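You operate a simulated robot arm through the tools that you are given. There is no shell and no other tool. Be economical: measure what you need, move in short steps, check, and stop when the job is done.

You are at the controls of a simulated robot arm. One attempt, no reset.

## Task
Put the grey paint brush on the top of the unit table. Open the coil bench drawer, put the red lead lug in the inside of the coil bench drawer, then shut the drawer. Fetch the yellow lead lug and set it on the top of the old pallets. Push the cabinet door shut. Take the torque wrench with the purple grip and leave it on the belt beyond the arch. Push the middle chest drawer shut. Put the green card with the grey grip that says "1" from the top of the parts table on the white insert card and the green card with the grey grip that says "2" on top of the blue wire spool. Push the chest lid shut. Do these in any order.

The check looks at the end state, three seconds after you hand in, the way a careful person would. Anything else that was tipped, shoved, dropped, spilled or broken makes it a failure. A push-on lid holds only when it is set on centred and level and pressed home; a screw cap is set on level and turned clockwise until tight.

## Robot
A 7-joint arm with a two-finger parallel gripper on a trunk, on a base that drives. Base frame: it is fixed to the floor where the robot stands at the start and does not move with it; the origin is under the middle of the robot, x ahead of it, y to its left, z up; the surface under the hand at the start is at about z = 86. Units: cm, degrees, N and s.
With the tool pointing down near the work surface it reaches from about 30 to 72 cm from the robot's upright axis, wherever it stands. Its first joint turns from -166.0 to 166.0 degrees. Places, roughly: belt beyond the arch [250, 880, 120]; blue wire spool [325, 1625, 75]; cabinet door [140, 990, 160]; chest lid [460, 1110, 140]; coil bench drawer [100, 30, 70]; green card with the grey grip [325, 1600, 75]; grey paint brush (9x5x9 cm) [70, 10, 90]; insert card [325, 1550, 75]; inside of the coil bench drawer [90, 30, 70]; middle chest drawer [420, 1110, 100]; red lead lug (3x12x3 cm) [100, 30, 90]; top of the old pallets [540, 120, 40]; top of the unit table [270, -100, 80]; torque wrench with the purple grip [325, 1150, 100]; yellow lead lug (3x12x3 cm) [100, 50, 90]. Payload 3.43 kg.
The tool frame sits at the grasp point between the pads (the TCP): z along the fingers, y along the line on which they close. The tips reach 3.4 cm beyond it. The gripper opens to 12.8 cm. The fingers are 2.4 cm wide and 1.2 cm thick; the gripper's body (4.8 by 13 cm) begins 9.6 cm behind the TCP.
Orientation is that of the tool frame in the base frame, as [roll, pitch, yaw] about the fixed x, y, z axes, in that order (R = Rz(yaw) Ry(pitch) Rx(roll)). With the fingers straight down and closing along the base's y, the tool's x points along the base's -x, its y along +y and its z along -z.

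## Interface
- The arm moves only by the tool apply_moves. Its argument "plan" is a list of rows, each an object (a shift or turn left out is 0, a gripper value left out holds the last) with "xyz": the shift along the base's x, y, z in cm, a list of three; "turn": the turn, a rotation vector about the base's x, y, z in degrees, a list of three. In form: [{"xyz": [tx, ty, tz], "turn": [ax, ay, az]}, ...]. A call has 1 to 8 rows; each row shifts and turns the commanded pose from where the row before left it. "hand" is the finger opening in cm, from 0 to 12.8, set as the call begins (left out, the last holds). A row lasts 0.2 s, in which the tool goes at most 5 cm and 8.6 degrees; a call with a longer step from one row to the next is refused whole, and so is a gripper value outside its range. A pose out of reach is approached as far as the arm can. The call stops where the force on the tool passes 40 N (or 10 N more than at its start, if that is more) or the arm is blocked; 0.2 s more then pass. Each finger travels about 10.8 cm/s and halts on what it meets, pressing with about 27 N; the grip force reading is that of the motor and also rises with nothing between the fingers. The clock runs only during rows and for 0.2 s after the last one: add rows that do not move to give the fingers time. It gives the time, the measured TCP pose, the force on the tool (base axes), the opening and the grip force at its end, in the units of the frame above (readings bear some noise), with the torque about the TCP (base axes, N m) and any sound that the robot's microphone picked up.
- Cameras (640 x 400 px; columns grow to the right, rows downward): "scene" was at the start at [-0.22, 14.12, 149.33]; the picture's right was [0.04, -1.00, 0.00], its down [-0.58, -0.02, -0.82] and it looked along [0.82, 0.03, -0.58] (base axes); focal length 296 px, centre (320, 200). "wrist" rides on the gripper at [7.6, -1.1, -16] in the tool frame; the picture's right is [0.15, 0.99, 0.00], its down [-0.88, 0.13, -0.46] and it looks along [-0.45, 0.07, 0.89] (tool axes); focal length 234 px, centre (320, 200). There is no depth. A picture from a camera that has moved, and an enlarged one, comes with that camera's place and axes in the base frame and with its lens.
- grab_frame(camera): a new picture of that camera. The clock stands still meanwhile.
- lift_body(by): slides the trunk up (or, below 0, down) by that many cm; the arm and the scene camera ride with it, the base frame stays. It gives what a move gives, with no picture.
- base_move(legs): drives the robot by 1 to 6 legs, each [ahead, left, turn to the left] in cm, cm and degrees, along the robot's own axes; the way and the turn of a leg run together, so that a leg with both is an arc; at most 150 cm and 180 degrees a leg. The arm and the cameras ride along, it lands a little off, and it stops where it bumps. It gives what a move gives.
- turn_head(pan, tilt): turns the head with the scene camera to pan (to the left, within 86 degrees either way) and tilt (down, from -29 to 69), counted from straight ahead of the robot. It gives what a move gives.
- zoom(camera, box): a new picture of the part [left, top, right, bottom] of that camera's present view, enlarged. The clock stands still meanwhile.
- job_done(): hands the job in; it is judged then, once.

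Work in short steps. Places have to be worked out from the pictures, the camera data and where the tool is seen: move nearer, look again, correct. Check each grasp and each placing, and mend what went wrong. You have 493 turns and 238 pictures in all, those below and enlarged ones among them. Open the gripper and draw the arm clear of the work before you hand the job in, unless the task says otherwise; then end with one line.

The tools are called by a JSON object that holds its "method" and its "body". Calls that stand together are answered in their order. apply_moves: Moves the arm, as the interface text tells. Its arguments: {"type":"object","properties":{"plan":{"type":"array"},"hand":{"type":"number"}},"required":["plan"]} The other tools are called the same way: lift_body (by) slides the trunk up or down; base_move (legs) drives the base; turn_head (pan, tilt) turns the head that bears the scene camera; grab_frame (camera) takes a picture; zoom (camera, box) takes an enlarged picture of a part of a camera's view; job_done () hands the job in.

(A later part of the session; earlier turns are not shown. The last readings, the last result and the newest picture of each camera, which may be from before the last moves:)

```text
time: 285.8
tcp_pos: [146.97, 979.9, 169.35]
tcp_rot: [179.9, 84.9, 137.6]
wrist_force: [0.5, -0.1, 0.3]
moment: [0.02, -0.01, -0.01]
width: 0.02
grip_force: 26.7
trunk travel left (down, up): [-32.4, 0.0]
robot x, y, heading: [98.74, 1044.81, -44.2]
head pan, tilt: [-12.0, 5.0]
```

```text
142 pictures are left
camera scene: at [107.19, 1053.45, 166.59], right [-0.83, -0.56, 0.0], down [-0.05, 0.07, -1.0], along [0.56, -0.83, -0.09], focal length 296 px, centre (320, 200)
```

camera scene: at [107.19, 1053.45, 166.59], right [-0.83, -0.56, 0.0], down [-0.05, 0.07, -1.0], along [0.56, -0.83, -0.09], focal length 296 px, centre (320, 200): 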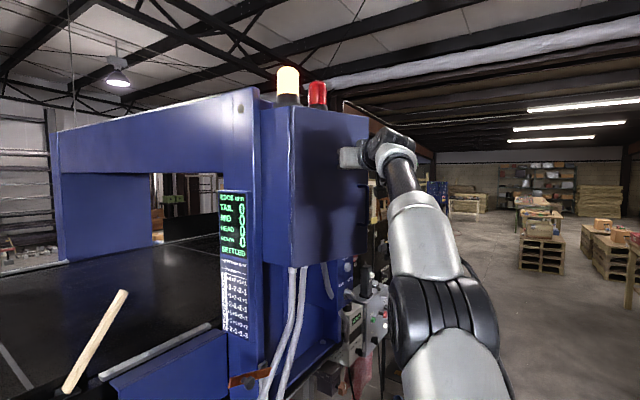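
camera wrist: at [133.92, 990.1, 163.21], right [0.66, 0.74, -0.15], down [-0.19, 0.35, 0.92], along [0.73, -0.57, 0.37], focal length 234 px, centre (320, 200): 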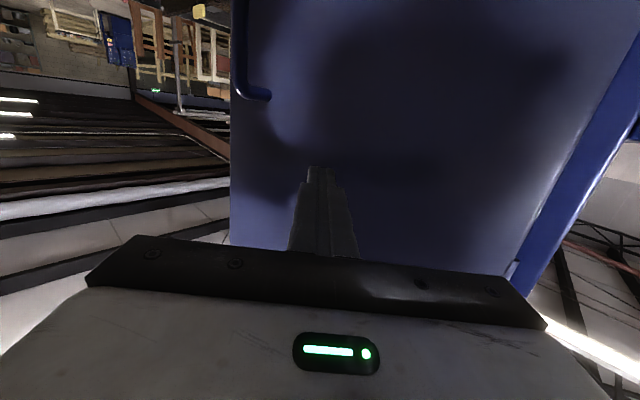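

{"method": "base_move", "body": {"legs": [[9, 1, 0]]}}

{"method": "grab_frame", "body": {"camera": "wrist"}}

{"method": "grab_frame", "body": {"camera": "scene"}}

```text
time: 286.9
tcp_pos: [153.03, 975.16, 169.14]
tcp_rot: [-177.9, 84.3, 140.0]
wrist_force: [0.7, 0.2, 0.4]
moment: [0.0, -0.04, 0.0]
width: 0.01
grip_force: 26.9
trunk travel left (down, up): [-32.4, 0.0]
robot x, y, heading: [104.65, 1040.32, -44.1]
head pan, tilt: [-12.0, 5.0]
stopped in leg 1: the force on the tool passed its limit at 96 N (the readings are from after the stop); the commanded pose is now the measured one
```

```text
141 pictures are left
camera wrist: at [139.83, 985.43, 163.24], right [0.65, 0.74, -0.15], down [-0.18, 0.35, 0.92], along [0.74, -0.57, 0.36], focal length 234 px, centre (320, 200)
```

wrist: 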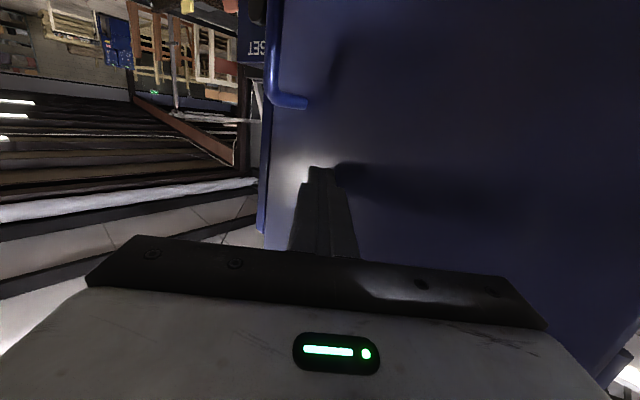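

```text
140 pictures are left
camera scene: at [113.25, 1048.74, 166.6], right [-0.83, -0.56, 0.0], down [-0.05, 0.07, -1.0], along [0.56, -0.83, -0.09], focal length 296 px, centre (320, 200)
```

scene: 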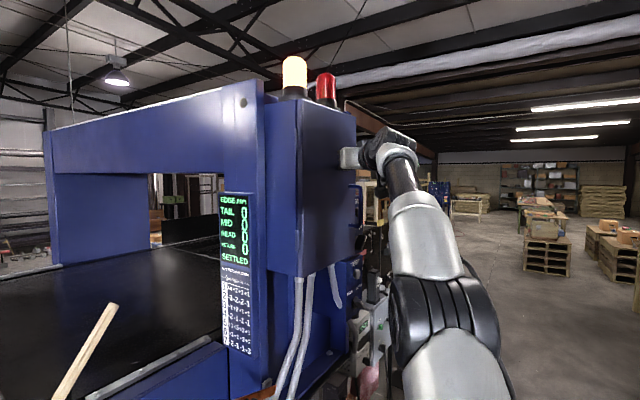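

The force limit tripped at 96 N, so the door has probably reached its stop. I back away and look at it.

{"method": "base_move", "body": {"legs": [[-15, 0, 0], [-10, -45, 0]]}}

{"method": "turn_head", "body": {"pan": 20, "tilt": 3}}

{"method": "grab_frame", "body": {"camera": "scene"}}

```text
time: 292.8
tcp_pos: [102.4, 959.41, 169.14]
tcp_rot: [-178.0, 84.5, 139.5]
wrist_force: [0.0, -0.1, 0.0]
moment: [0.0, 0.0, 0.04]
width: 0.02
grip_force: 26.8
trunk travel left (down, up): [-32.4, 0.0]
robot x, y, heading: [54.87, 1024.76, -44.5]
head pan, tilt: [-12.0, 5.0]
```

```text
time: 293.8
tcp_pos: [102.49, 959.44, 169.0]
tcp_rot: [-178.0, 84.3, 139.6]
wrist_force: [1.1, 0.0, 0.5]
moment: [0.0, 0.01, 0.0]
width: 0.0
grip_force: 27.1
trunk travel left (down, up): [-32.4, 0.0]
robot x, y, heading: [54.93, 1025.0, -44.5]
head pan, tilt: [20.0, 3.0]
```

```text
139 pictures are left
camera scene: at [66.44, 1037.11, 166.92], right [-0.41, -0.91, 0.0], down [-0.05, 0.02, -1.0], along [0.91, -0.41, -0.05], focal length 296 px, centre (320, 200)
```

scene: 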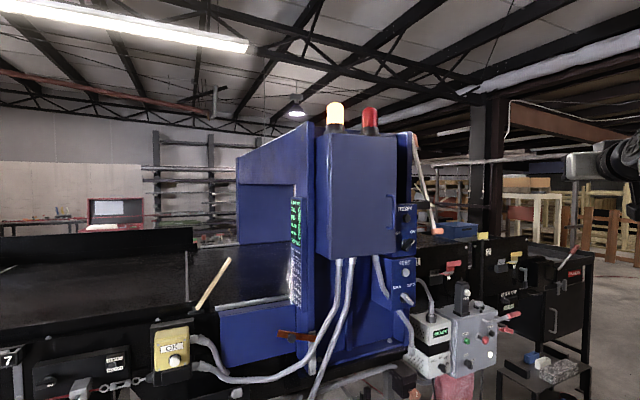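

{"method": "zoom", "body": {"camera": "scene", "box": [280, 90, 460, 290]}}

```text
2.00 times, centred on (370, 190) of scene
camera zoom: at [66.44, 1037.11, 166.92], right [-0.41, -0.91, 0.0], down [-0.05, 0.02, -1.0], along [0.91, -0.41, -0.05], focal length 593 px, centre (220, 220)
```

zoom: 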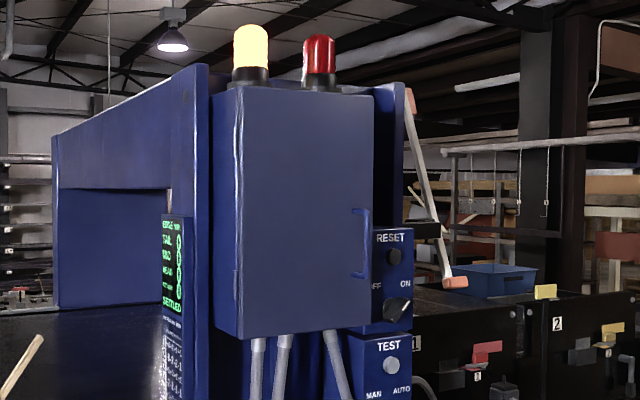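

{"method": "base_move", "body": {"legs": [[52, -54, 0]]}}

{"method": "turn_head", "body": {"pan": 55, "tilt": 3}}

{"method": "zoom", "body": {"camera": "scene", "box": [160, 40, 480, 300]}}

```text
time: 299.4
tcp_pos: [102.13, 885.49, 169.07]
tcp_rot: [-178.0, 84.4, 139.5]
wrist_force: [0.0, 0.0, -0.6]
moment: [-0.02, 0.0, 0.03]
width: 0.0
grip_force: 26.8
trunk travel left (down, up): [-32.4, 0.0]
robot x, y, heading: [54.61, 950.82, -44.5]
head pan, tilt: [20.0, 3.0]
```

```text
time: 300.4
tcp_pos: [102.02, 885.58, 169.13]
tcp_rot: [-177.8, 84.3, 139.5]
wrist_force: [0.0, 0.2, 0.1]
moment: [0.01, 0.01, 0.0]
width: 0.0
grip_force: 26.9
trunk travel left (down, up): [-32.4, 0.0]
robot x, y, heading: [54.28, 950.72, -44.4]
head pan, tilt: [55.0, 3.0]
```

```text
1.54 times, centred on (320, 170) of scene
camera zoom: at [66.79, 968.59, 166.92], right [0.18, -0.98, 0.0], down [-0.05, -0.01, -1.0], along [0.98, 0.18, -0.05], focal length 456 px, centre (320, 246)
```

zoom: 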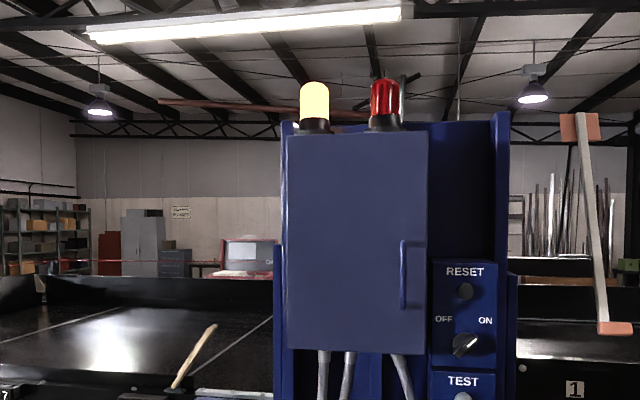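

{"method": "zoom", "body": {"camera": "scene", "box": [330, 100, 430, 230]}}

```text
3.08 times, centred on (380, 165) of scene
camera zoom: at [66.79, 968.59, 166.92], right [0.18, -0.98, 0.0], down [-0.05, -0.01, -1.0], along [0.98, 0.18, -0.05], focal length 912 px, centre (135, 308)
```

zoom: 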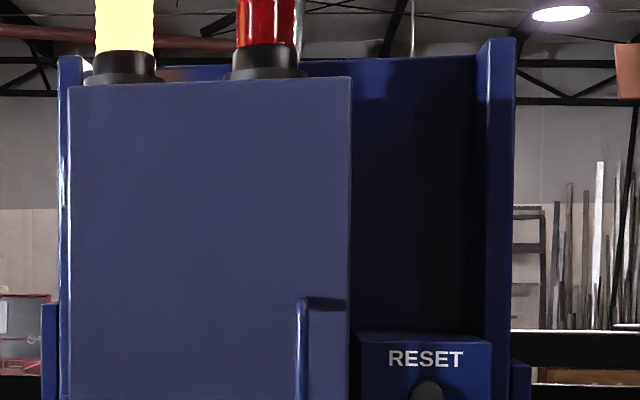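

{"method": "base_move", "body": {"legs": [[50, -49, 0]]}}

{"method": "turn_head", "body": {"pan": 80, "tilt": 6}}

{"method": "grab_frame", "body": {"camera": "scene"}}

{"method": "turn_head", "body": {"pan": 40, "tilt": 15}}

{"method": "grab_frame", "body": {"camera": "scene"}}

```text
time: 305.5
tcp_pos: [104.06, 816.41, 169.02]
tcp_rot: [-178.0, 84.3, 139.7]
wrist_force: [-0.4, -0.9, 0.1]
moment: [0.0, 0.01, 0.01]
width: 0.0
grip_force: 26.8
trunk travel left (down, up): [-32.4, 0.0]
robot x, y, heading: [56.12, 881.23, -44.3]
head pan, tilt: [55.0, 3.0]
```

```text
time: 306.4
tcp_pos: [104.13, 816.41, 169.08]
tcp_rot: [-177.9, 84.2, 139.9]
wrist_force: [0.1, -0.9, 0.9]
moment: [-0.04, 0.0, 0.04]
width: 0.01
grip_force: 27.2
trunk travel left (down, up): [-32.4, 0.0]
robot x, y, heading: [56.35, 881.79, -44.1]
head pan, tilt: [80.0, 6.0]
```

```text
135 pictures are left
camera scene: at [66.87, 903.16, 166.44], right [0.58, -0.81, 0.0], down [-0.08, -0.06, -0.99], along [0.81, 0.58, -0.1], focal length 296 px, centre (320, 200)
```

scene: 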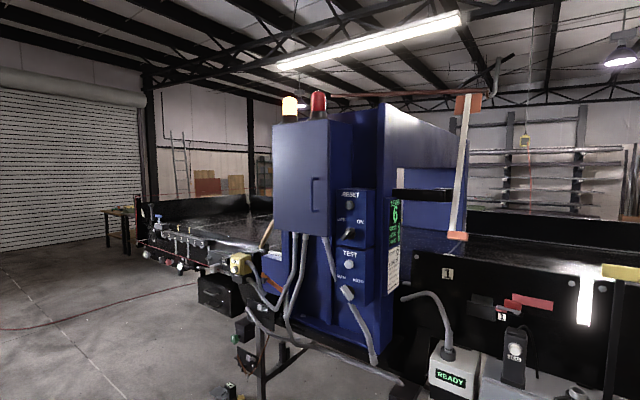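

```text
time: 307.5
tcp_pos: [104.1, 816.45, 169.14]
tcp_rot: [-177.8, 84.3, 139.8]
wrist_force: [0.5, -0.1, -0.1]
moment: [-0.03, -0.01, -0.03]
width: 0.01
grip_force: 27.0
trunk travel left (down, up): [-32.4, 0.0]
robot x, y, heading: [55.83, 881.51, -44.0]
head pan, tilt: [40.0, 15.0]
```

```text
134 pictures are left
camera scene: at [68.71, 897.1, 164.98], right [-0.07, -1.0, 0.0], down [-0.26, 0.02, -0.97], along [0.96, -0.07, -0.26], focal length 296 px, centre (320, 200)
```

scene: 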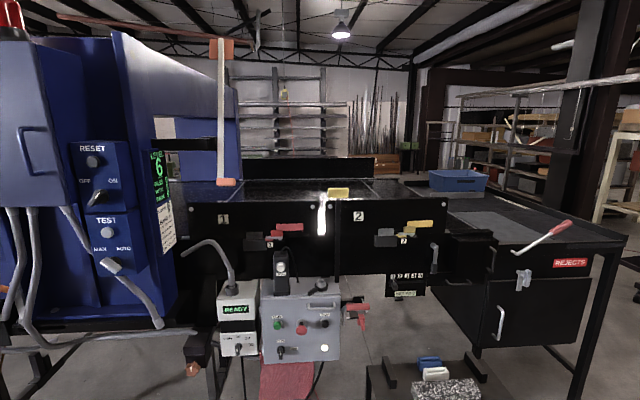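

Door is closed. While here, I zoom on the belt section for planning.

{"method": "zoom", "body": {"camera": "scene", "box": [160, 140, 560, 390]}}

```text
1.60 times, centred on (360, 265) of scene
camera zoom: at [68.71, 897.1, 164.98], right [-0.07, -1.0, 0.0], down [-0.26, 0.02, -0.97], along [0.96, -0.07, -0.26], focal length 474 px, centre (256, 96)
```

zoom: 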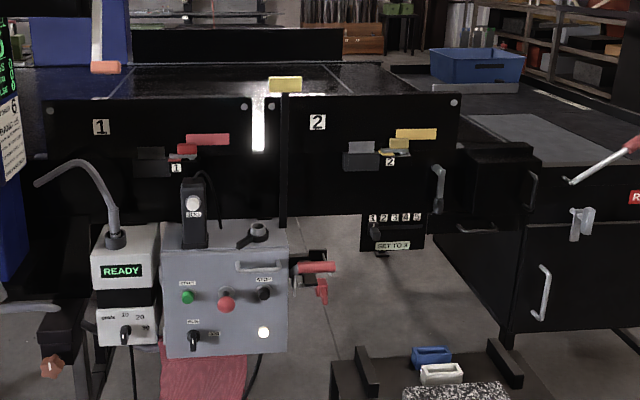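

I fold the arm back to tool-down and lower the trunk for travel.

{"method": "apply_moves", "body": {"plan": [{"turn": [5.9, 6.1, 0], "xyz": [-1, 1, -2]}, {"turn": [5.9, 6.1, 0], "xyz": [-1, 1, -2]}, {"turn": [5.9, 6.1, 0], "xyz": [-1, 1, -2]}, {"turn": [5.9, 6.1, 0], "xyz": [-1, 1, -2]}, {"turn": [5.9, 6.1, 0], "xyz": [-1, 1, -3]}, {"turn": [5.9, 6.1, 0], "xyz": [-2, 2, -3]}, {"turn": [5.9, 6.1, 0], "xyz": [-2, 2, -3]}, {"turn": [5.9, 6.1, 0], "xyz": [-2, 2, -3]}]}}

{"method": "apply_moves", "body": {"plan": [{"turn": [5.9, 6.1, 0], "xyz": [-2, 2, -3]}, {"turn": [5.1, 5.3, 0], "xyz": [-2, 2, -3]}, {"xyz": [-2, 2, -3]}, {"xyz": [-2, 2, -3]}]}}

{"method": "lift_body", "body": {"by": -12.4}}

```text
time: 309.3
tcp_pos: [91.79, 830.03, 146.31]
tcp_rot: [178.4, 16.3, 136.4]
wrist_force: [-0.1, 0.4, 0.4]
moment: [-0.01, -0.01, -0.01]
width: 0.02
grip_force: 27.3
out of reach, approached as far as the arm can: row 1, 2, 3, 4, 5
trunk travel left (down, up): [-32.4, 0.0]
robot x, y, heading: [56.35, 881.47, -44.3]
head pan, tilt: [40.0, 15.0]
```

```text
time: 310.3
tcp_pos: [83.58, 838.22, 134.07]
tcp_rot: [178.3, 0.7, 136.4]
wrist_force: [0.0, 0.2, -0.3]
moment: [-0.01, 0.01, 0.0]
width: 0.0
grip_force: 26.8
trunk travel left (down, up): [-32.4, 0.0]
robot x, y, heading: [56.1, 881.81, -44.0]
head pan, tilt: [40.0, 15.0]
```

```text
time: 311.8
tcp_pos: [83.7, 837.99, 121.74]
tcp_rot: [178.3, 0.6, 136.4]
wrist_force: [-0.2, -0.4, -1.1]
moment: [0.01, -0.01, 0.02]
width: 0.0
grip_force: 27.2
trunk travel left (down, up): [-20.0, 12.4]
robot x, y, heading: [56.21, 881.68, -44.4]
head pan, tilt: [40.0, 15.0]
```

{"method": "base_move", "body": {"legs": [[0, 0, 134.4], [130, 0, 0], [130, 0, 0], [125, 0, 0], [0, 0, -90]]}}

{"method": "turn_head", "body": {"pan": 0, "tilt": 12}}

{"method": "grab_frame", "body": {"camera": "scene"}}

```text
time: 339.9
tcp_pos: [102.33, 1256.28, 121.63]
tcp_rot: [178.4, 0.5, -175.1]
wrist_force: [-0.5, 0.1, -0.6]
moment: [0.01, -0.01, 0.01]
width: 0.0
grip_force: 27.1
trunk travel left (down, up): [-20.0, 12.4]
robot x, y, heading: [51.51, 1264.4, 4.5]
head pan, tilt: [40.0, 15.0]
```

```text
time: 340.9
tcp_pos: [102.41, 1256.35, 121.6]
tcp_rot: [178.3, 0.6, -175.1]
wrist_force: [0.3, 0.8, 0.4]
moment: [-0.01, 0.0, 0.01]
width: 0.0
grip_force: 26.9
trunk travel left (down, up): [-20.0, 12.4]
robot x, y, heading: [51.63, 1264.52, 4.4]
head pan, tilt: [0.0, 12.0]
```

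```text
132 pictures are left
camera scene: at [50.77, 1278.26, 153.06], right [0.08, -1.0, 0.0], down [-0.21, -0.02, -0.98], along [0.98, 0.08, -0.21], focal length 296 px, centre (320, 200)
```

scene: 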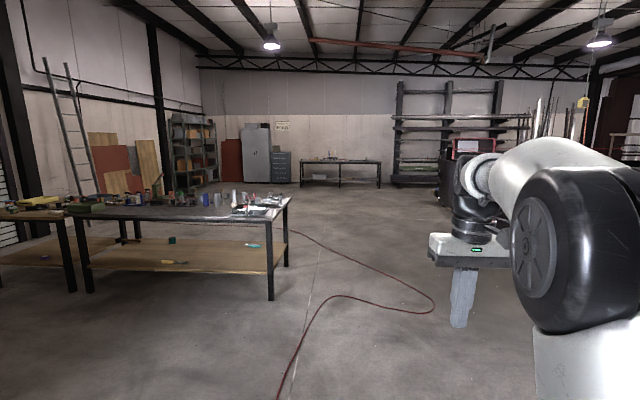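

{"method": "base_move", "body": {"legs": [[0, 0, -4.4], [130, 0, 0], [130, 0, 0]]}}

{"method": "turn_head", "body": {"pan": -40, "tilt": 20}}

{"method": "grab_frame", "body": {"camera": "scene"}}

{"method": "turn_head", "body": {"pan": 0, "tilt": 20}}

{"method": "grab_frame", "body": {"camera": "scene"}}

```text
time: 353.9
tcp_pos: [358.87, 1256.11, 121.55]
tcp_rot: [178.3, 0.6, -179.2]
wrist_force: [-0.3, 0.6, 0.5]
moment: [0.0, 0.01, 0.02]
width: 0.0
grip_force: 27.0
trunk travel left (down, up): [-20.0, 12.4]
robot x, y, heading: [308.54, 1267.89, 0.1]
head pan, tilt: [0.0, 12.0]
```

```text
time: 355.0
tcp_pos: [358.83, 1256.15, 121.55]
tcp_rot: [178.4, 0.6, -179.2]
wrist_force: [0.0, -0.2, 0.0]
moment: [0.0, -0.02, -0.02]
width: 0.02
grip_force: 27.1
trunk travel left (down, up): [-20.0, 12.4]
robot x, y, heading: [308.51, 1267.71, 0.4]
head pan, tilt: [-40.0, 20.0]
```

```text
131 pictures are left
camera scene: at [306.71, 1275.66, 151.76], right [-0.64, -0.77, 0.0], down [-0.26, 0.22, -0.94], along [0.72, -0.6, -0.34], focal length 296 px, centre (320, 200)
```

scene: 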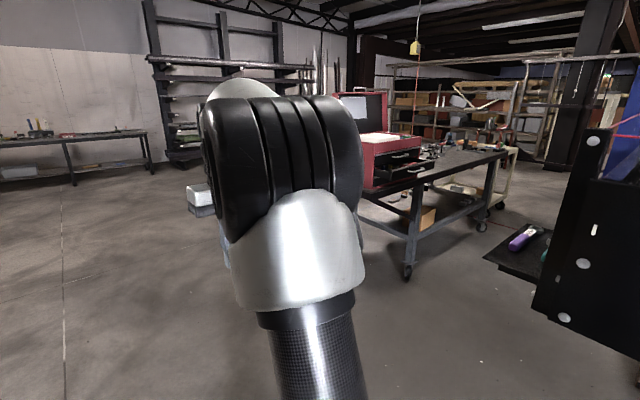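

```text
time: 356.1
tcp_pos: [358.88, 1256.06, 121.64]
tcp_rot: [178.3, 0.6, -179.2]
wrist_force: [0.5, 0.2, 0.0]
moment: [-0.02, 0.03, -0.02]
width: 0.0
grip_force: 26.9
trunk travel left (down, up): [-20.0, 12.4]
robot x, y, heading: [308.51, 1267.63, 0.2]
head pan, tilt: [0.0, 20.0]
```

```text
130 pictures are left
camera scene: at [308.85, 1281.64, 151.76], right [0.0, -1.0, 0.0], down [-0.34, 0.0, -0.94], along [0.94, 0.0, -0.34], focal length 296 px, centre (320, 200)
```

scene: 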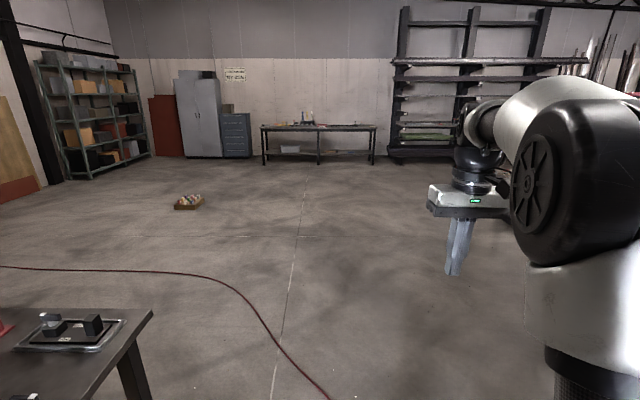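

The purple-grip wrench is seen on a shelf at ≈(334, 1151, 100), the red chest at ≈(420–460, 1110). I move east a bit and turn to face south.

{"method": "base_move", "body": {"legs": [[75, 0, 0], [0, 0, -90]]}}

{"method": "turn_head", "body": {"pan": 10, "tilt": 20}}

{"method": "grab_frame", "body": {"camera": "scene"}}

{"method": "grab_frame", "body": {"camera": "wrist"}}

```text
time: 364.1
tcp_pos: [368.7, 1218.05, 121.64]
tcp_rot: [178.3, 0.6, 87.8]
wrist_force: [-0.4, 1.2, 0.4]
moment: [-0.02, 0.04, -0.01]
width: 0.03
grip_force: 26.8
trunk travel left (down, up): [-20.0, 12.4]
robot x, y, heading: [383.25, 1267.62, -92.8]
head pan, tilt: [0.0, 20.0]
```

```text
time: 364.9
tcp_pos: [368.6, 1218.23, 121.68]
tcp_rot: [178.2, 0.6, 87.7]
wrist_force: [-0.5, 0.4, -0.2]
moment: [0.01, -0.01, -0.02]
width: 0.0
grip_force: 27.2
trunk travel left (down, up): [-20.0, 12.4]
robot x, y, heading: [382.98, 1267.52, -93.0]
head pan, tilt: [10.0, 20.0]
```

```text
129 pictures are left
camera scene: at [398.74, 1266.48, 151.76], right [-0.99, -0.12, 0.0], down [-0.04, 0.34, -0.94], along [0.12, -0.93, -0.34], focal length 296 px, centre (320, 200)
```

scene: 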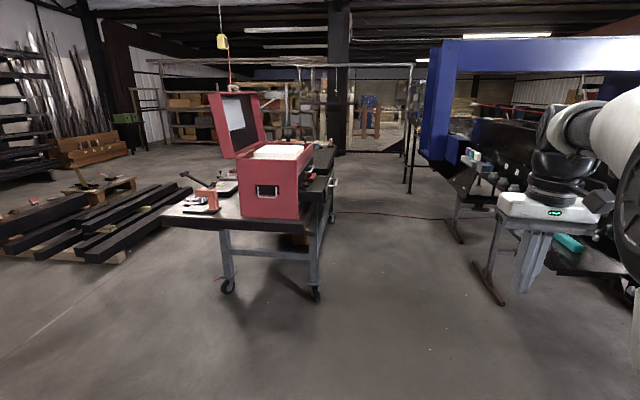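

```text
128 pictures are left
camera wrist: at [367.34, 1225.87, 137.51], right [0.99, 0.11, 0.03], down [0.08, -0.88, 0.47], along [0.07, -0.46, -0.88], focal length 234 px, centre (320, 200)
```

wrist: 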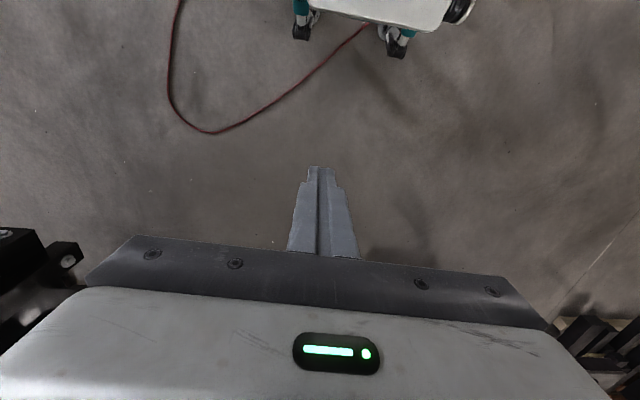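

{"method": "zoom", "body": {"camera": "scene", "box": [150, 70, 370, 230]}}

{"method": "zoom", "body": {"camera": "scene", "box": [420, 120, 640, 300]}}

```text
2.50 times, centred on (260, 150) of scene
camera zoom: at [398.74, 1266.48, 151.76], right [-0.99, -0.12, 0.0], down [-0.04, 0.34, -0.94], along [0.12, -0.93, -0.34], focal length 741 px, centre (470, 325)
```

zoom: 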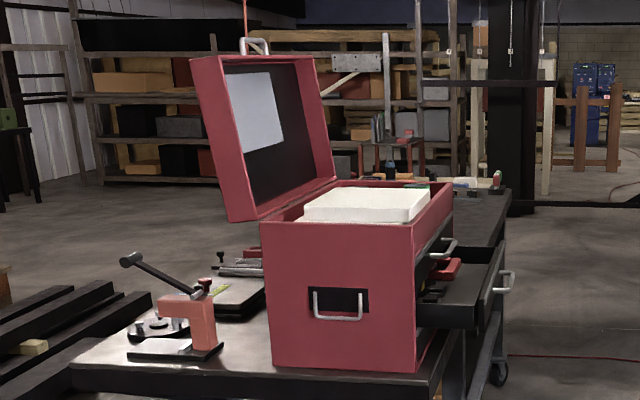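

```text
2.22 times, centred on (530, 210) of scene
camera zoom: at [398.74, 1266.48, 151.76], right [-0.99, -0.12, 0.0], down [-0.04, 0.34, -0.94], along [0.12, -0.93, -0.34], focal length 659 px, centre (-147, 178)
```

zoom: 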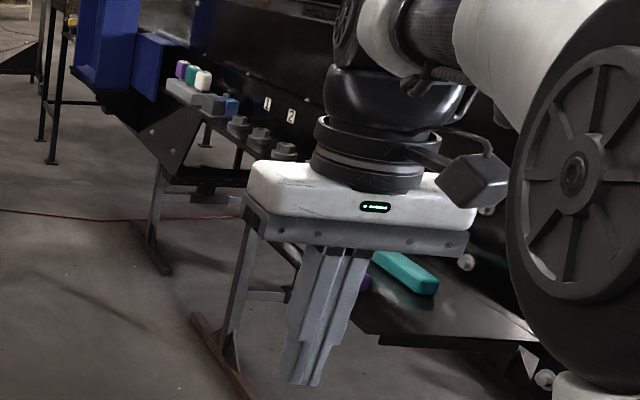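

Chest: x 430–463, y 1065–1117, z 86–119; lid leans open to the east (free edge ≈(472, z151)); the middle drawer protrudes west to x≈415 (z≈92–103). I'll do the drawer first: drive south to about (378, 1165).

{"method": "base_move", "body": {"legs": [[0, 0, 3], [70, -5, 0], [30, 0, 0]]}}

{"method": "turn_head", "body": {"pan": 30, "tilt": 35}}

{"method": "grab_frame", "body": {"camera": "scene"}}

```text
time: 370.8
tcp_pos: [367.79, 1117.15, 121.56]
tcp_rot: [178.2, 0.6, 91.4]
wrist_force: [0.1, 0.1, 0.3]
moment: [0.02, 0.0, -0.01]
width: 0.02
grip_force: 26.9
trunk travel left (down, up): [-20.0, 12.4]
robot x, y, heading: [379.11, 1167.49, -89.2]
head pan, tilt: [10.0, 20.0]
```

```text
time: 371.6
tcp_pos: [367.87, 1117.18, 121.62]
tcp_rot: [178.3, 0.6, 91.4]
wrist_force: [-0.6, -0.1, 0.5]
moment: [0.0, 0.02, 0.01]
width: 0.0
grip_force: 27.1
trunk travel left (down, up): [-20.0, 12.4]
robot x, y, heading: [379.33, 1167.27, -88.9]
head pan, tilt: [30.0, 35.0]
```

```text
125 pictures are left
camera scene: at [397.41, 1168.89, 149.38], right [-0.86, -0.51, 0.0], down [-0.29, 0.49, -0.82], along [0.42, -0.7, -0.57], focal length 296 px, centre (320, 200)
```

scene: 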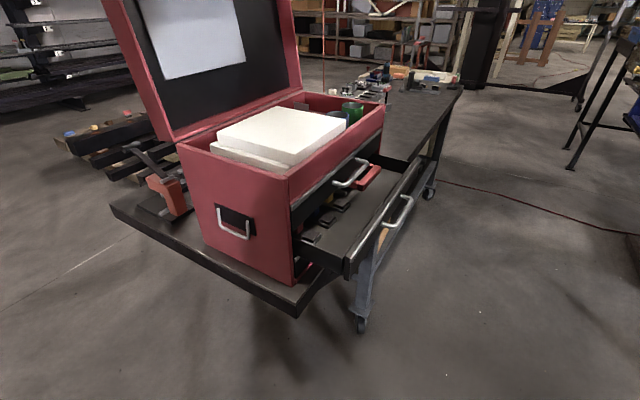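

Refined: chest x 427–458, y 1078–1131, z 91–121; drawer front at x≈415, z 94–102. I rotate the gripper 90° (thin side toward the chest), tilt tips forward, and lower just west of the drawer's north end.

{"method": "apply_moves", "body": {"plan": [{"turn": [0, 0, 8.5]}, {"turn": [0, 0, 8.5]}, {"turn": [0, 0, 8.5]}, {"turn": [0, 0, 8.5]}, {"turn": [0, 0, 8.5]}, {"turn": [0, 0, 8.5]}, {"turn": [0, 0, 8.5]}, {"turn": [0, 0, 8.5]}]}}

{"method": "apply_moves", "body": {"plan": [{"turn": [0, 0, 8.5], "xyz": [4.5, 0, 0]}, {"turn": [0, 0, 8.5], "xyz": [4.5, 0, 0]}, {"turn": [0, 0, 3.6], "xyz": [4.5, 0, 0]}, {"turn": [0, -7, 0], "xyz": [4.5, 0, 0]}, {"turn": [0, -7, 0], "xyz": [4.5, 0, 0]}, {"turn": [0, -6, 0], "xyz": [4.5, 0, 0]}, {"xyz": [4.5, 1, 0]}, {"xyz": [4.5, 1, 0]}]}}

{"method": "grab_frame", "body": {"camera": "scene"}}

{"method": "grab_frame", "body": {"camera": "wrist"}}

```text
time: 373.4
tcp_pos: [367.82, 1117.11, 121.72]
tcp_rot: [178.3, 0.6, 159.5]
wrist_force: [1.1, -0.3, -0.3]
moment: [0.03, 0.02, 0.01]
width: 0.0
grip_force: 27.3
trunk travel left (down, up): [-20.0, 12.4]
robot x, y, heading: [379.12, 1167.65, -89.1]
head pan, tilt: [30.0, 35.0]
```

```text
time: 375.2
tcp_pos: [403.58, 1119.3, 121.79]
tcp_rot: [178.3, 20.5, 179.9]
wrist_force: [-0.4, -0.3, 0.2]
moment: [-0.02, -0.01, -0.03]
width: 0.0
grip_force: 27.0
trunk travel left (down, up): [-20.0, 12.4]
robot x, y, heading: [379.08, 1167.86, -88.9]
head pan, tilt: [30.0, 35.0]
```

```text
124 pictures are left
camera scene: at [397.43, 1168.9, 149.37], right [-0.86, -0.51, 0.0], down [-0.29, 0.49, -0.82], along [0.42, -0.7, -0.57], focal length 296 px, centre (320, 200)
```

scene: 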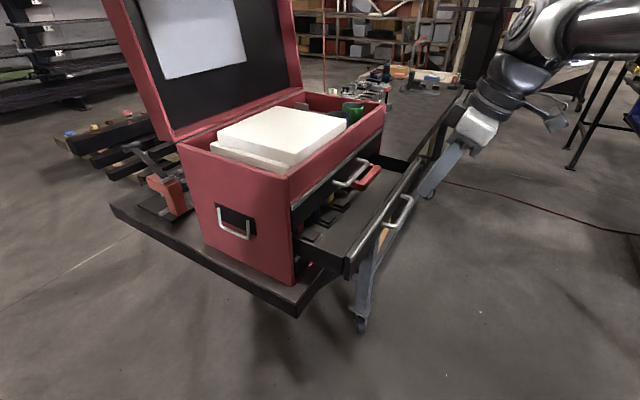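

```text
123 pictures are left
camera wrist: at [390.9, 1117.55, 134.02], right [-0.15, 0.99, -0.02], down [0.66, 0.12, 0.74], along [0.73, 0.09, -0.67], focal length 234 px, centre (320, 200)
```

wrist: 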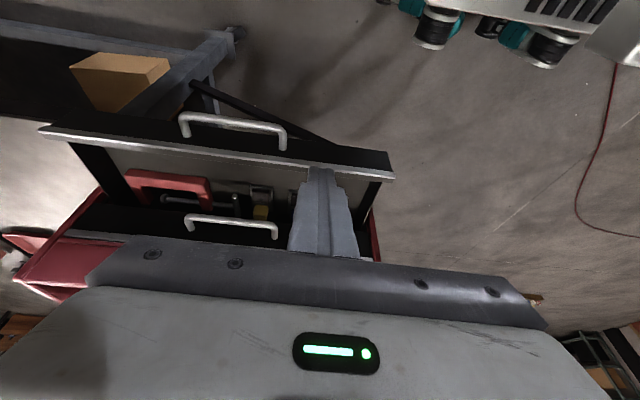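

{"method": "apply_moves", "body": {"plan": [{"xyz": [0, 1.5, -4.5]}, {"xyz": [0, 1, -4.5]}, {"xyz": [0, 0, -4.9]}, {"xyz": [0, 0, -4.9]}, {"xyz": [0, 0, -4]}]}}

{"method": "grab_frame", "body": {"camera": "wrist"}}

{"method": "grab_frame", "body": {"camera": "scene"}}

```text
time: 376.4
tcp_pos: [403.77, 1121.44, 99.08]
tcp_rot: [178.3, 20.7, -180.0]
wrist_force: [0.2, 0.3, 0.5]
moment: [-0.05, -0.02, 0.02]
width: 0.0
grip_force: 26.9
trunk travel left (down, up): [-20.0, 12.4]
robot x, y, heading: [379.16, 1167.47, -89.0]
head pan, tilt: [30.0, 35.0]
```

```text
122 pictures are left
camera wrist: at [391.08, 1119.81, 111.37], right [-0.15, 0.99, -0.03], down [0.66, 0.12, 0.74], along [0.73, 0.09, -0.67], focal length 234 px, centre (320, 200)
```

wrist: 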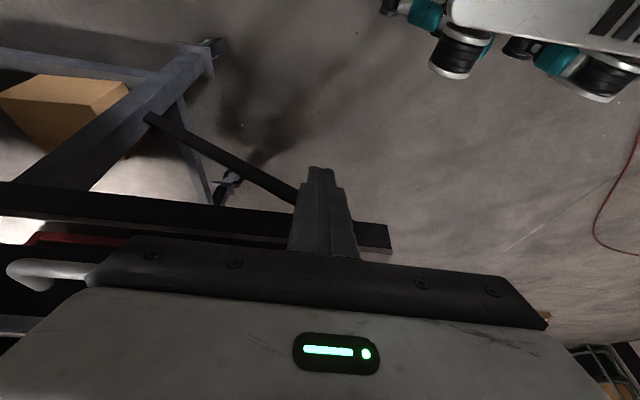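

```text
121 pictures are left
camera scene: at [397.41, 1168.89, 149.38], right [-0.86, -0.51, 0.0], down [-0.29, 0.49, -0.82], along [0.42, -0.7, -0.57], focal length 296 px, centre (320, 200)
```

scene: 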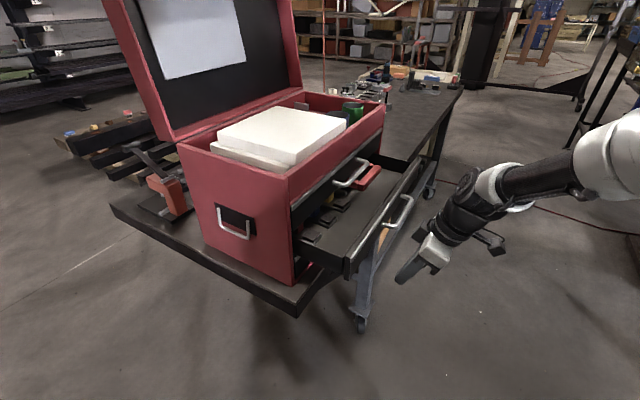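

Tips at z≈96 in front of the drawer face. Push +x.

{"method": "apply_moves", "body": {"plan": [{"xyz": [3, 0, 0]}, {"xyz": [3, 0, 0]}, {"xyz": [2, 0, 0]}, {"xyz": [2, 0, 0]}, {"xyz": [2, 0, 0]}, {"xyz": [2, 0, 0]}]}}

{"method": "grab_frame", "body": {"camera": "scene"}}

```text
time: 377.8
tcp_pos: [417.81, 1121.62, 99.01]
tcp_rot: [178.3, 20.6, 180.0]
wrist_force: [0.0, -0.6, -0.5]
moment: [0.0, 0.02, 0.02]
width: 0.01
grip_force: 27.1
trunk travel left (down, up): [-20.0, 12.4]
robot x, y, heading: [379.15, 1167.3, -89.1]
head pan, tilt: [30.0, 35.0]
```

```text
120 pictures are left
camera scene: at [397.41, 1168.9, 149.38], right [-0.86, -0.51, 0.0], down [-0.29, 0.49, -0.82], along [0.42, -0.7, -0.57], focal length 296 px, centre (320, 200)
```

scene: 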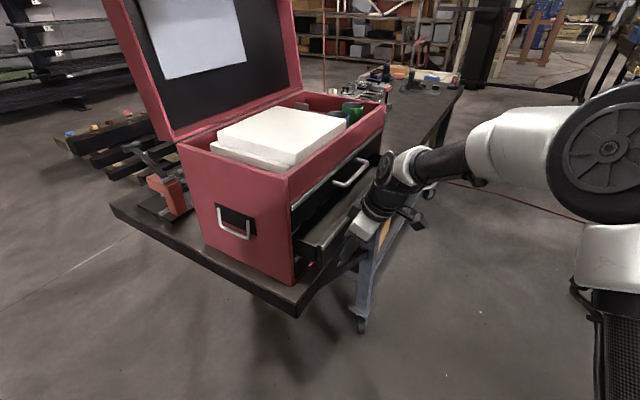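

Drawer is moving in. Continue.

{"method": "apply_moves", "body": {"plan": [{"xyz": [2, 0, 0]}, {"xyz": [2, 0, 0]}, {"xyz": [1, 0, 0]}, {"xyz": [1, 0, 0]}]}}

{"method": "grab_frame", "body": {"camera": "scene"}}

```text
time: 378.8
tcp_pos: [423.77, 1121.77, 98.79]
tcp_rot: [178.3, 20.6, 180.0]
wrist_force: [0.0, -0.5, -0.3]
moment: [0.0, 0.02, -0.01]
width: 0.01
grip_force: 27.4
trunk travel left (down, up): [-20.0, 12.4]
robot x, y, heading: [378.98, 1167.37, -89.1]
head pan, tilt: [30.0, 35.0]
```

```text
119 pictures are left
camera scene: at [397.42, 1168.9, 149.38], right [-0.86, -0.51, 0.0], down [-0.29, 0.49, -0.82], along [0.42, -0.7, -0.57], focal length 296 px, centre (320, 200)
```

scene: 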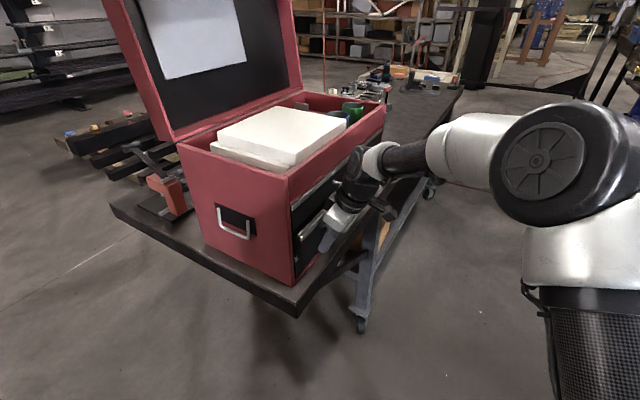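

{"method": "apply_moves", "body": {"plan": [{"xyz": [0.7, 0, 0]}, {"xyz": [0.7, 0, 0]}, {"xyz": [0.7, 0, 0]}, {"xyz": [0.5, 0, 0]}, {"xyz": [0.5, 0, 0]}, {}]}}

{"method": "zoom", "body": {"camera": "scene", "box": [200, 130, 440, 330]}}

```text
time: 379.5
tcp_pos: [424.1, 1121.49, 98.59]
tcp_rot: [178.0, 19.7, 179.7]
wrist_force: [-3.1, -0.7, 0.7]
moment: [-0.04, -0.37, -0.02]
width: 0.02
grip_force: 27.1
trunk travel left (down, up): [-20.0, 12.4]
robot x, y, heading: [379.08, 1167.43, -89.2]
head pan, tilt: [30.0, 35.0]
stopped in row 3: the force on the tool passed its limit at 47 N (the readings are from after the stop); the commanded pose is now the measured one
```

```text
2.00 times, centred on (320, 230) of scene
camera zoom: at [397.23, 1168.92, 149.4], right [-0.86, -0.51, 0.0], down [-0.29, 0.49, -0.82], along [0.42, -0.7, -0.57], focal length 593 px, centre (320, 140)
```

zoom: 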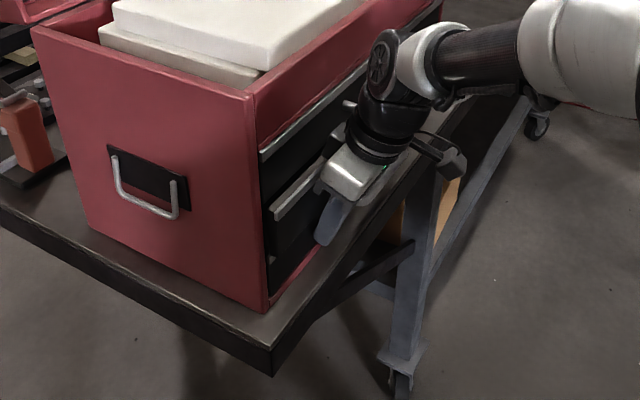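

{"method": "apply_moves", "body": {"plan": [{"xyz": [-4, 0, 0]}, {"xyz": [-4.5, 0, 0]}, {"xyz": [-4.5, 0, 0]}, {"xyz": [-2, 0, 4.5]}, {"xyz": [0, 0, 4.9]}, {"xyz": [0, 0, 4.9]}, {"xyz": [0, 0, 4.9]}, {"xyz": [0, 0, 4.5]}]}}

{"method": "zoom", "body": {"camera": "scene", "box": [200, 130, 440, 330]}}

{"method": "grab_frame", "body": {"camera": "wrist"}}

```text
time: 381.3
tcp_pos: [409.22, 1121.47, 122.0]
tcp_rot: [178.1, 19.8, 179.8]
wrist_force: [1.1, 0.1, 0.0]
moment: [0.01, 0.0, -0.02]
width: 0.0
grip_force: 26.9
trunk travel left (down, up): [-20.0, 12.4]
robot x, y, heading: [378.96, 1167.57, -89.1]
head pan, tilt: [30.0, 35.0]
```

```text
2.00 times, centred on (320, 230) of scene
camera zoom: at [397.36, 1168.89, 149.37], right [-0.86, -0.51, 0.0], down [-0.29, 0.49, -0.82], along [0.42, -0.7, -0.57], focal length 593 px, centre (320, 140)
```

zoom: 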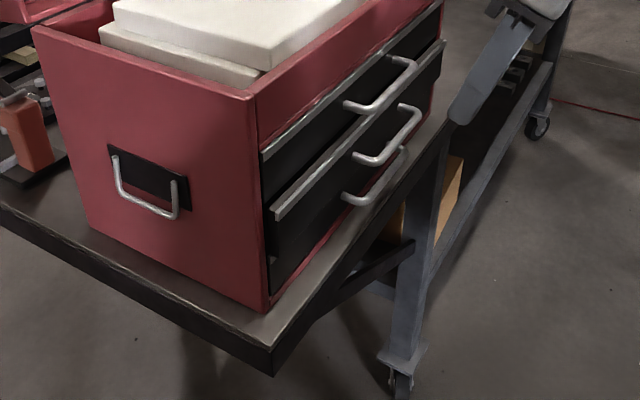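

```text
116 pictures are left
camera wrist: at [396.67, 1119.75, 134.5], right [-0.15, 0.99, -0.02], down [0.67, 0.11, 0.73], along [0.72, 0.1, -0.68], focal length 234 px, centre (320, 200)
```

wrist: 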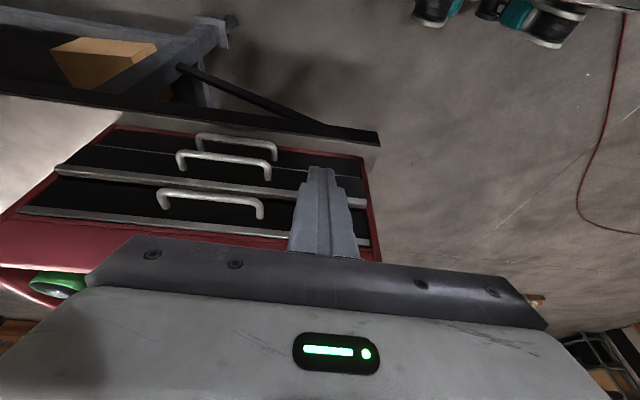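

{"method": "zoom", "body": {"camera": "wrist", "box": [0, 80, 400, 280]}}

{"method": "zoom", "body": {"camera": "scene", "box": [280, 140, 430, 290]}}

```text
1.60 times, centred on (200, 180) of wrist
camera zoom: at [396.67, 1119.75, 134.5], right [-0.15, 0.99, -0.02], down [0.67, 0.11, 0.73], along [0.72, 0.1, -0.68], focal length 375 px, centre (512, 232)
```

zoom: 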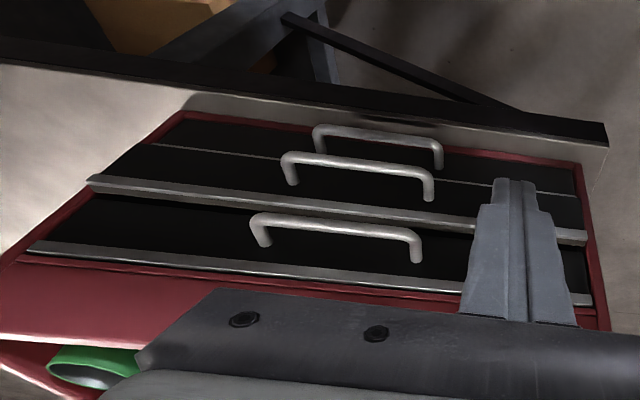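

```text
2.67 times, centred on (355, 215) of scene
camera zoom: at [397.36, 1168.89, 149.37], right [-0.86, -0.51, 0.0], down [-0.29, 0.49, -0.82], along [0.42, -0.7, -0.57], focal length 790 px, centre (227, 160)
```

zoom: 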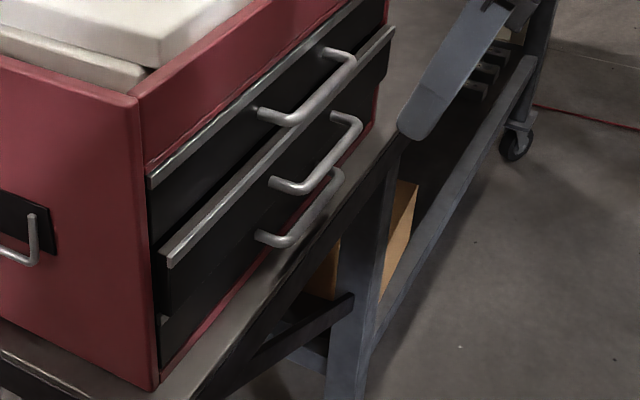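

The middle drawer is still ~2 cm proud; the gripper body likely met the top handle. I tilt more (35°), move to y≈1125.5 and push again.

{"method": "apply_moves", "body": {"plan": [{"turn": [0, -7.5, 0], "xyz": [0, 2, 0]}, {"turn": [0, -7.5, 0], "xyz": [0, 2, 0]}, {"xyz": [0, 0, -4.9]}, {"xyz": [0, 0, -4.9]}, {"xyz": [0, 0, -4.9]}, {"xyz": [0, 0, -4.9]}, {"xyz": [0, 0, -4]}]}}

{"method": "apply_moves", "body": {"plan": [{"xyz": [4, 0, 0]}, {"xyz": [4, 0, 0]}, {"xyz": [2, 0, 0]}, {"xyz": [2, 0, 0]}, {"xyz": [1, 0, 0]}, {"xyz": [1, 0, 0]}]}}

{"method": "zoom", "body": {"camera": "scene", "box": [280, 140, 430, 290]}}

```text
time: 382.9
tcp_pos: [409.34, 1125.6, 98.47]
tcp_rot: [178.0, 34.8, 179.8]
wrist_force: [0.0, 0.4, -0.2]
moment: [0.02, 0.03, 0.01]
width: 0.0
grip_force: 27.2
trunk travel left (down, up): [-20.0, 12.4]
robot x, y, heading: [379.2, 1167.33, -89.3]
head pan, tilt: [30.0, 35.0]
```

```text
time: 384.3
tcp_pos: [423.34, 1125.55, 98.66]
tcp_rot: [178.0, 34.8, 179.6]
wrist_force: [-0.2, 0.0, 0.4]
moment: [0.04, 0.02, 0.0]
width: 0.01
grip_force: 27.3
trunk travel left (down, up): [-20.0, 12.4]
robot x, y, heading: [379.07, 1167.4, -89.3]
head pan, tilt: [30.0, 35.0]
```

```text
2.67 times, centred on (355, 215) of scene
camera zoom: at [397.35, 1168.88, 149.38], right [-0.86, -0.51, 0.0], down [-0.29, 0.49, -0.82], along [0.42, -0.7, -0.57], focal length 790 px, centre (227, 160)
```

zoom: 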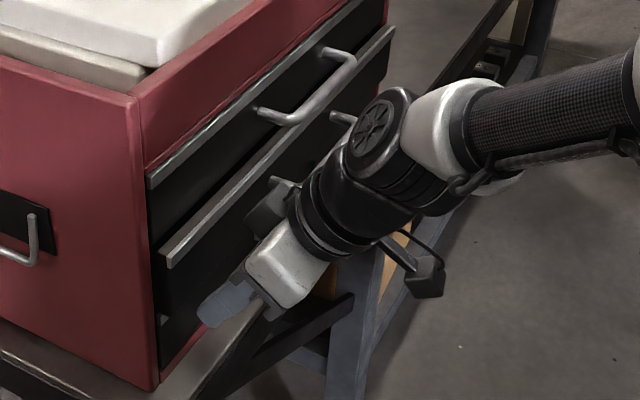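

{"method": "apply_moves", "body": {"plan": [{"xyz": [0.7, 0, 0]}, {"xyz": [0.7, 0, 0]}, {"xyz": [0.7, 0, 0]}, {"xyz": [0.7, 0, 0]}, {}]}}

{"method": "zoom", "body": {"camera": "scene", "box": [280, 140, 430, 290]}}

```text
time: 384.8
tcp_pos: [423.55, 1125.35, 98.49]
tcp_rot: [177.7, 34.2, 179.5]
wrist_force: [-13.6, 1.3, 7.0]
moment: [0.04, 0.21, 0.03]
width: 0.0
grip_force: 27.0
trunk travel left (down, up): [-20.0, 12.4]
robot x, y, heading: [378.95, 1167.55, -89.4]
head pan, tilt: [30.0, 35.0]
stopped in row 2: the force on the tool passed its limit at 46 N (the readings are from after the stop); the commanded pose is now the measured one
```

```text
2.67 times, centred on (355, 215) of scene
camera zoom: at [397.13, 1168.91, 149.4], right [-0.86, -0.51, 0.0], down [-0.29, 0.49, -0.82], along [0.42, -0.7, -0.57], focal length 790 px, centre (227, 160)
```

zoom: 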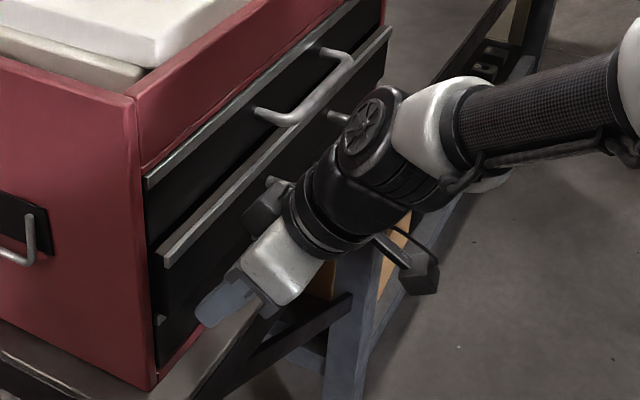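

Likely the tips touched the lower drawer front (middle front spans ~97–105). I back off, raise 5 cm and push again.

{"method": "apply_moves", "body": {"plan": [{"xyz": [-4, 0, 0]}, {"xyz": [-2, 0, 4]}, {"xyz": [0, 0, 1]}, {}]}}

{"method": "zoom", "body": {"camera": "scene", "box": [280, 140, 430, 290]}}

{"method": "apply_moves", "body": {"plan": [{"xyz": [3, 0, 0]}, {"xyz": [1.5, 0, 0]}, {"xyz": [1, 0, 0]}, {"xyz": [0.7, 0, 0]}]}}

{"method": "zoom", "body": {"camera": "scene", "box": [280, 140, 430, 290]}}

```text
time: 385.8
tcp_pos: [417.85, 1125.47, 103.48]
tcp_rot: [177.7, 34.2, 179.5]
wrist_force: [-0.7, -0.3, 0.2]
moment: [-0.02, -0.01, 0.02]
width: 0.01
grip_force: 27.0
trunk travel left (down, up): [-20.0, 12.4]
robot x, y, heading: [379.04, 1167.64, -89.3]
head pan, tilt: [30.0, 35.0]
```

```text
2.67 times, centred on (355, 215) of scene
camera zoom: at [397.31, 1168.87, 149.37], right [-0.86, -0.51, 0.0], down [-0.29, 0.49, -0.82], along [0.42, -0.7, -0.57], focal length 790 px, centre (227, 160)
```

zoom: 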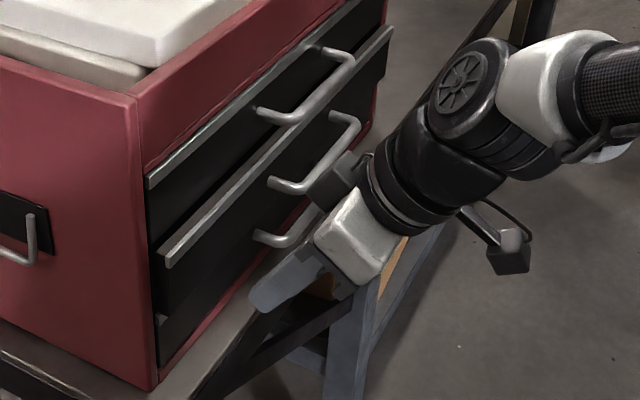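

```text
time: 386.8
tcp_pos: [423.6, 1125.35, 103.47]
tcp_rot: [177.6, 34.1, 179.4]
wrist_force: [-24.3, 5.1, 5.8]
moment: [-0.05, 0.33, 0.13]
width: 0.0
grip_force: 26.6
trunk travel left (down, up): [-20.0, 12.4]
robot x, y, heading: [378.94, 1167.5, -89.3]
head pan, tilt: [30.0, 35.0]
```

```text
2.67 times, centred on (355, 215) of scene
camera zoom: at [397.01, 1168.95, 149.43], right [-0.86, -0.51, 0.0], down [-0.29, 0.49, -0.82], along [0.42, -0.71, -0.57], focal length 790 px, centre (227, 160)
```

zoom: 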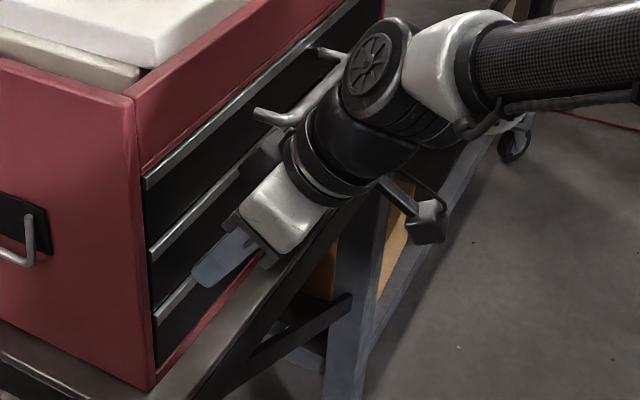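

All three drawer lips are now flush. I retreat, raise, and straighten the tool.

{"method": "apply_moves", "body": {"plan": [{"xyz": [-4, 0, 0]}, {"xyz": [-4.5, 0, 0]}, {"xyz": [-4.5, 0, 0]}, {"xyz": [-2, 0, 4.5]}, {"xyz": [0, 0, 4.9], "turn": [0, 7, 0]}, {"xyz": [0, 0, 4.9], "turn": [0, 7, 0]}, {"xyz": [0, 0, 4.9], "turn": [0, 7, 0]}, {"xyz": [0, 0, 4.9], "turn": [0, 7, 0]}]}}

{"method": "zoom", "body": {"camera": "scene", "box": [200, 100, 440, 300]}}

```text
time: 388.6
tcp_pos: [409.08, 1125.14, 127.45]
tcp_rot: [177.9, 6.1, 179.6]
wrist_force: [-0.1, -0.5, 1.1]
moment: [-0.02, -0.03, 0.01]
width: 0.0
grip_force: 26.8
trunk travel left (down, up): [-20.0, 12.4]
robot x, y, heading: [378.64, 1167.62, -89.3]
head pan, tilt: [30.0, 35.0]
```

```text
2.00 times, centred on (320, 200) of scene
camera zoom: at [397.31, 1168.87, 149.37], right [-0.86, -0.51, 0.0], down [-0.29, 0.49, -0.82], along [0.42, -0.7, -0.57], focal length 593 px, centre (320, 200)
```

zoom: 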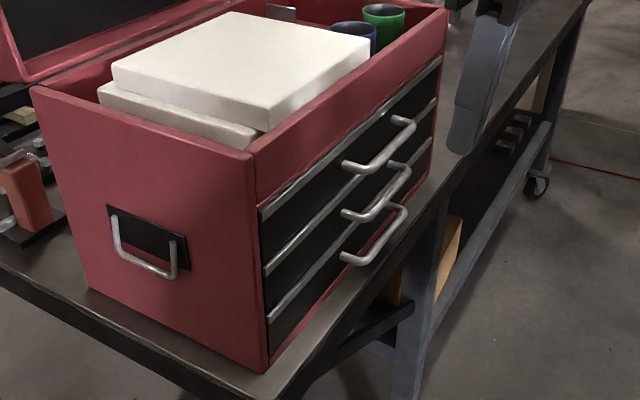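

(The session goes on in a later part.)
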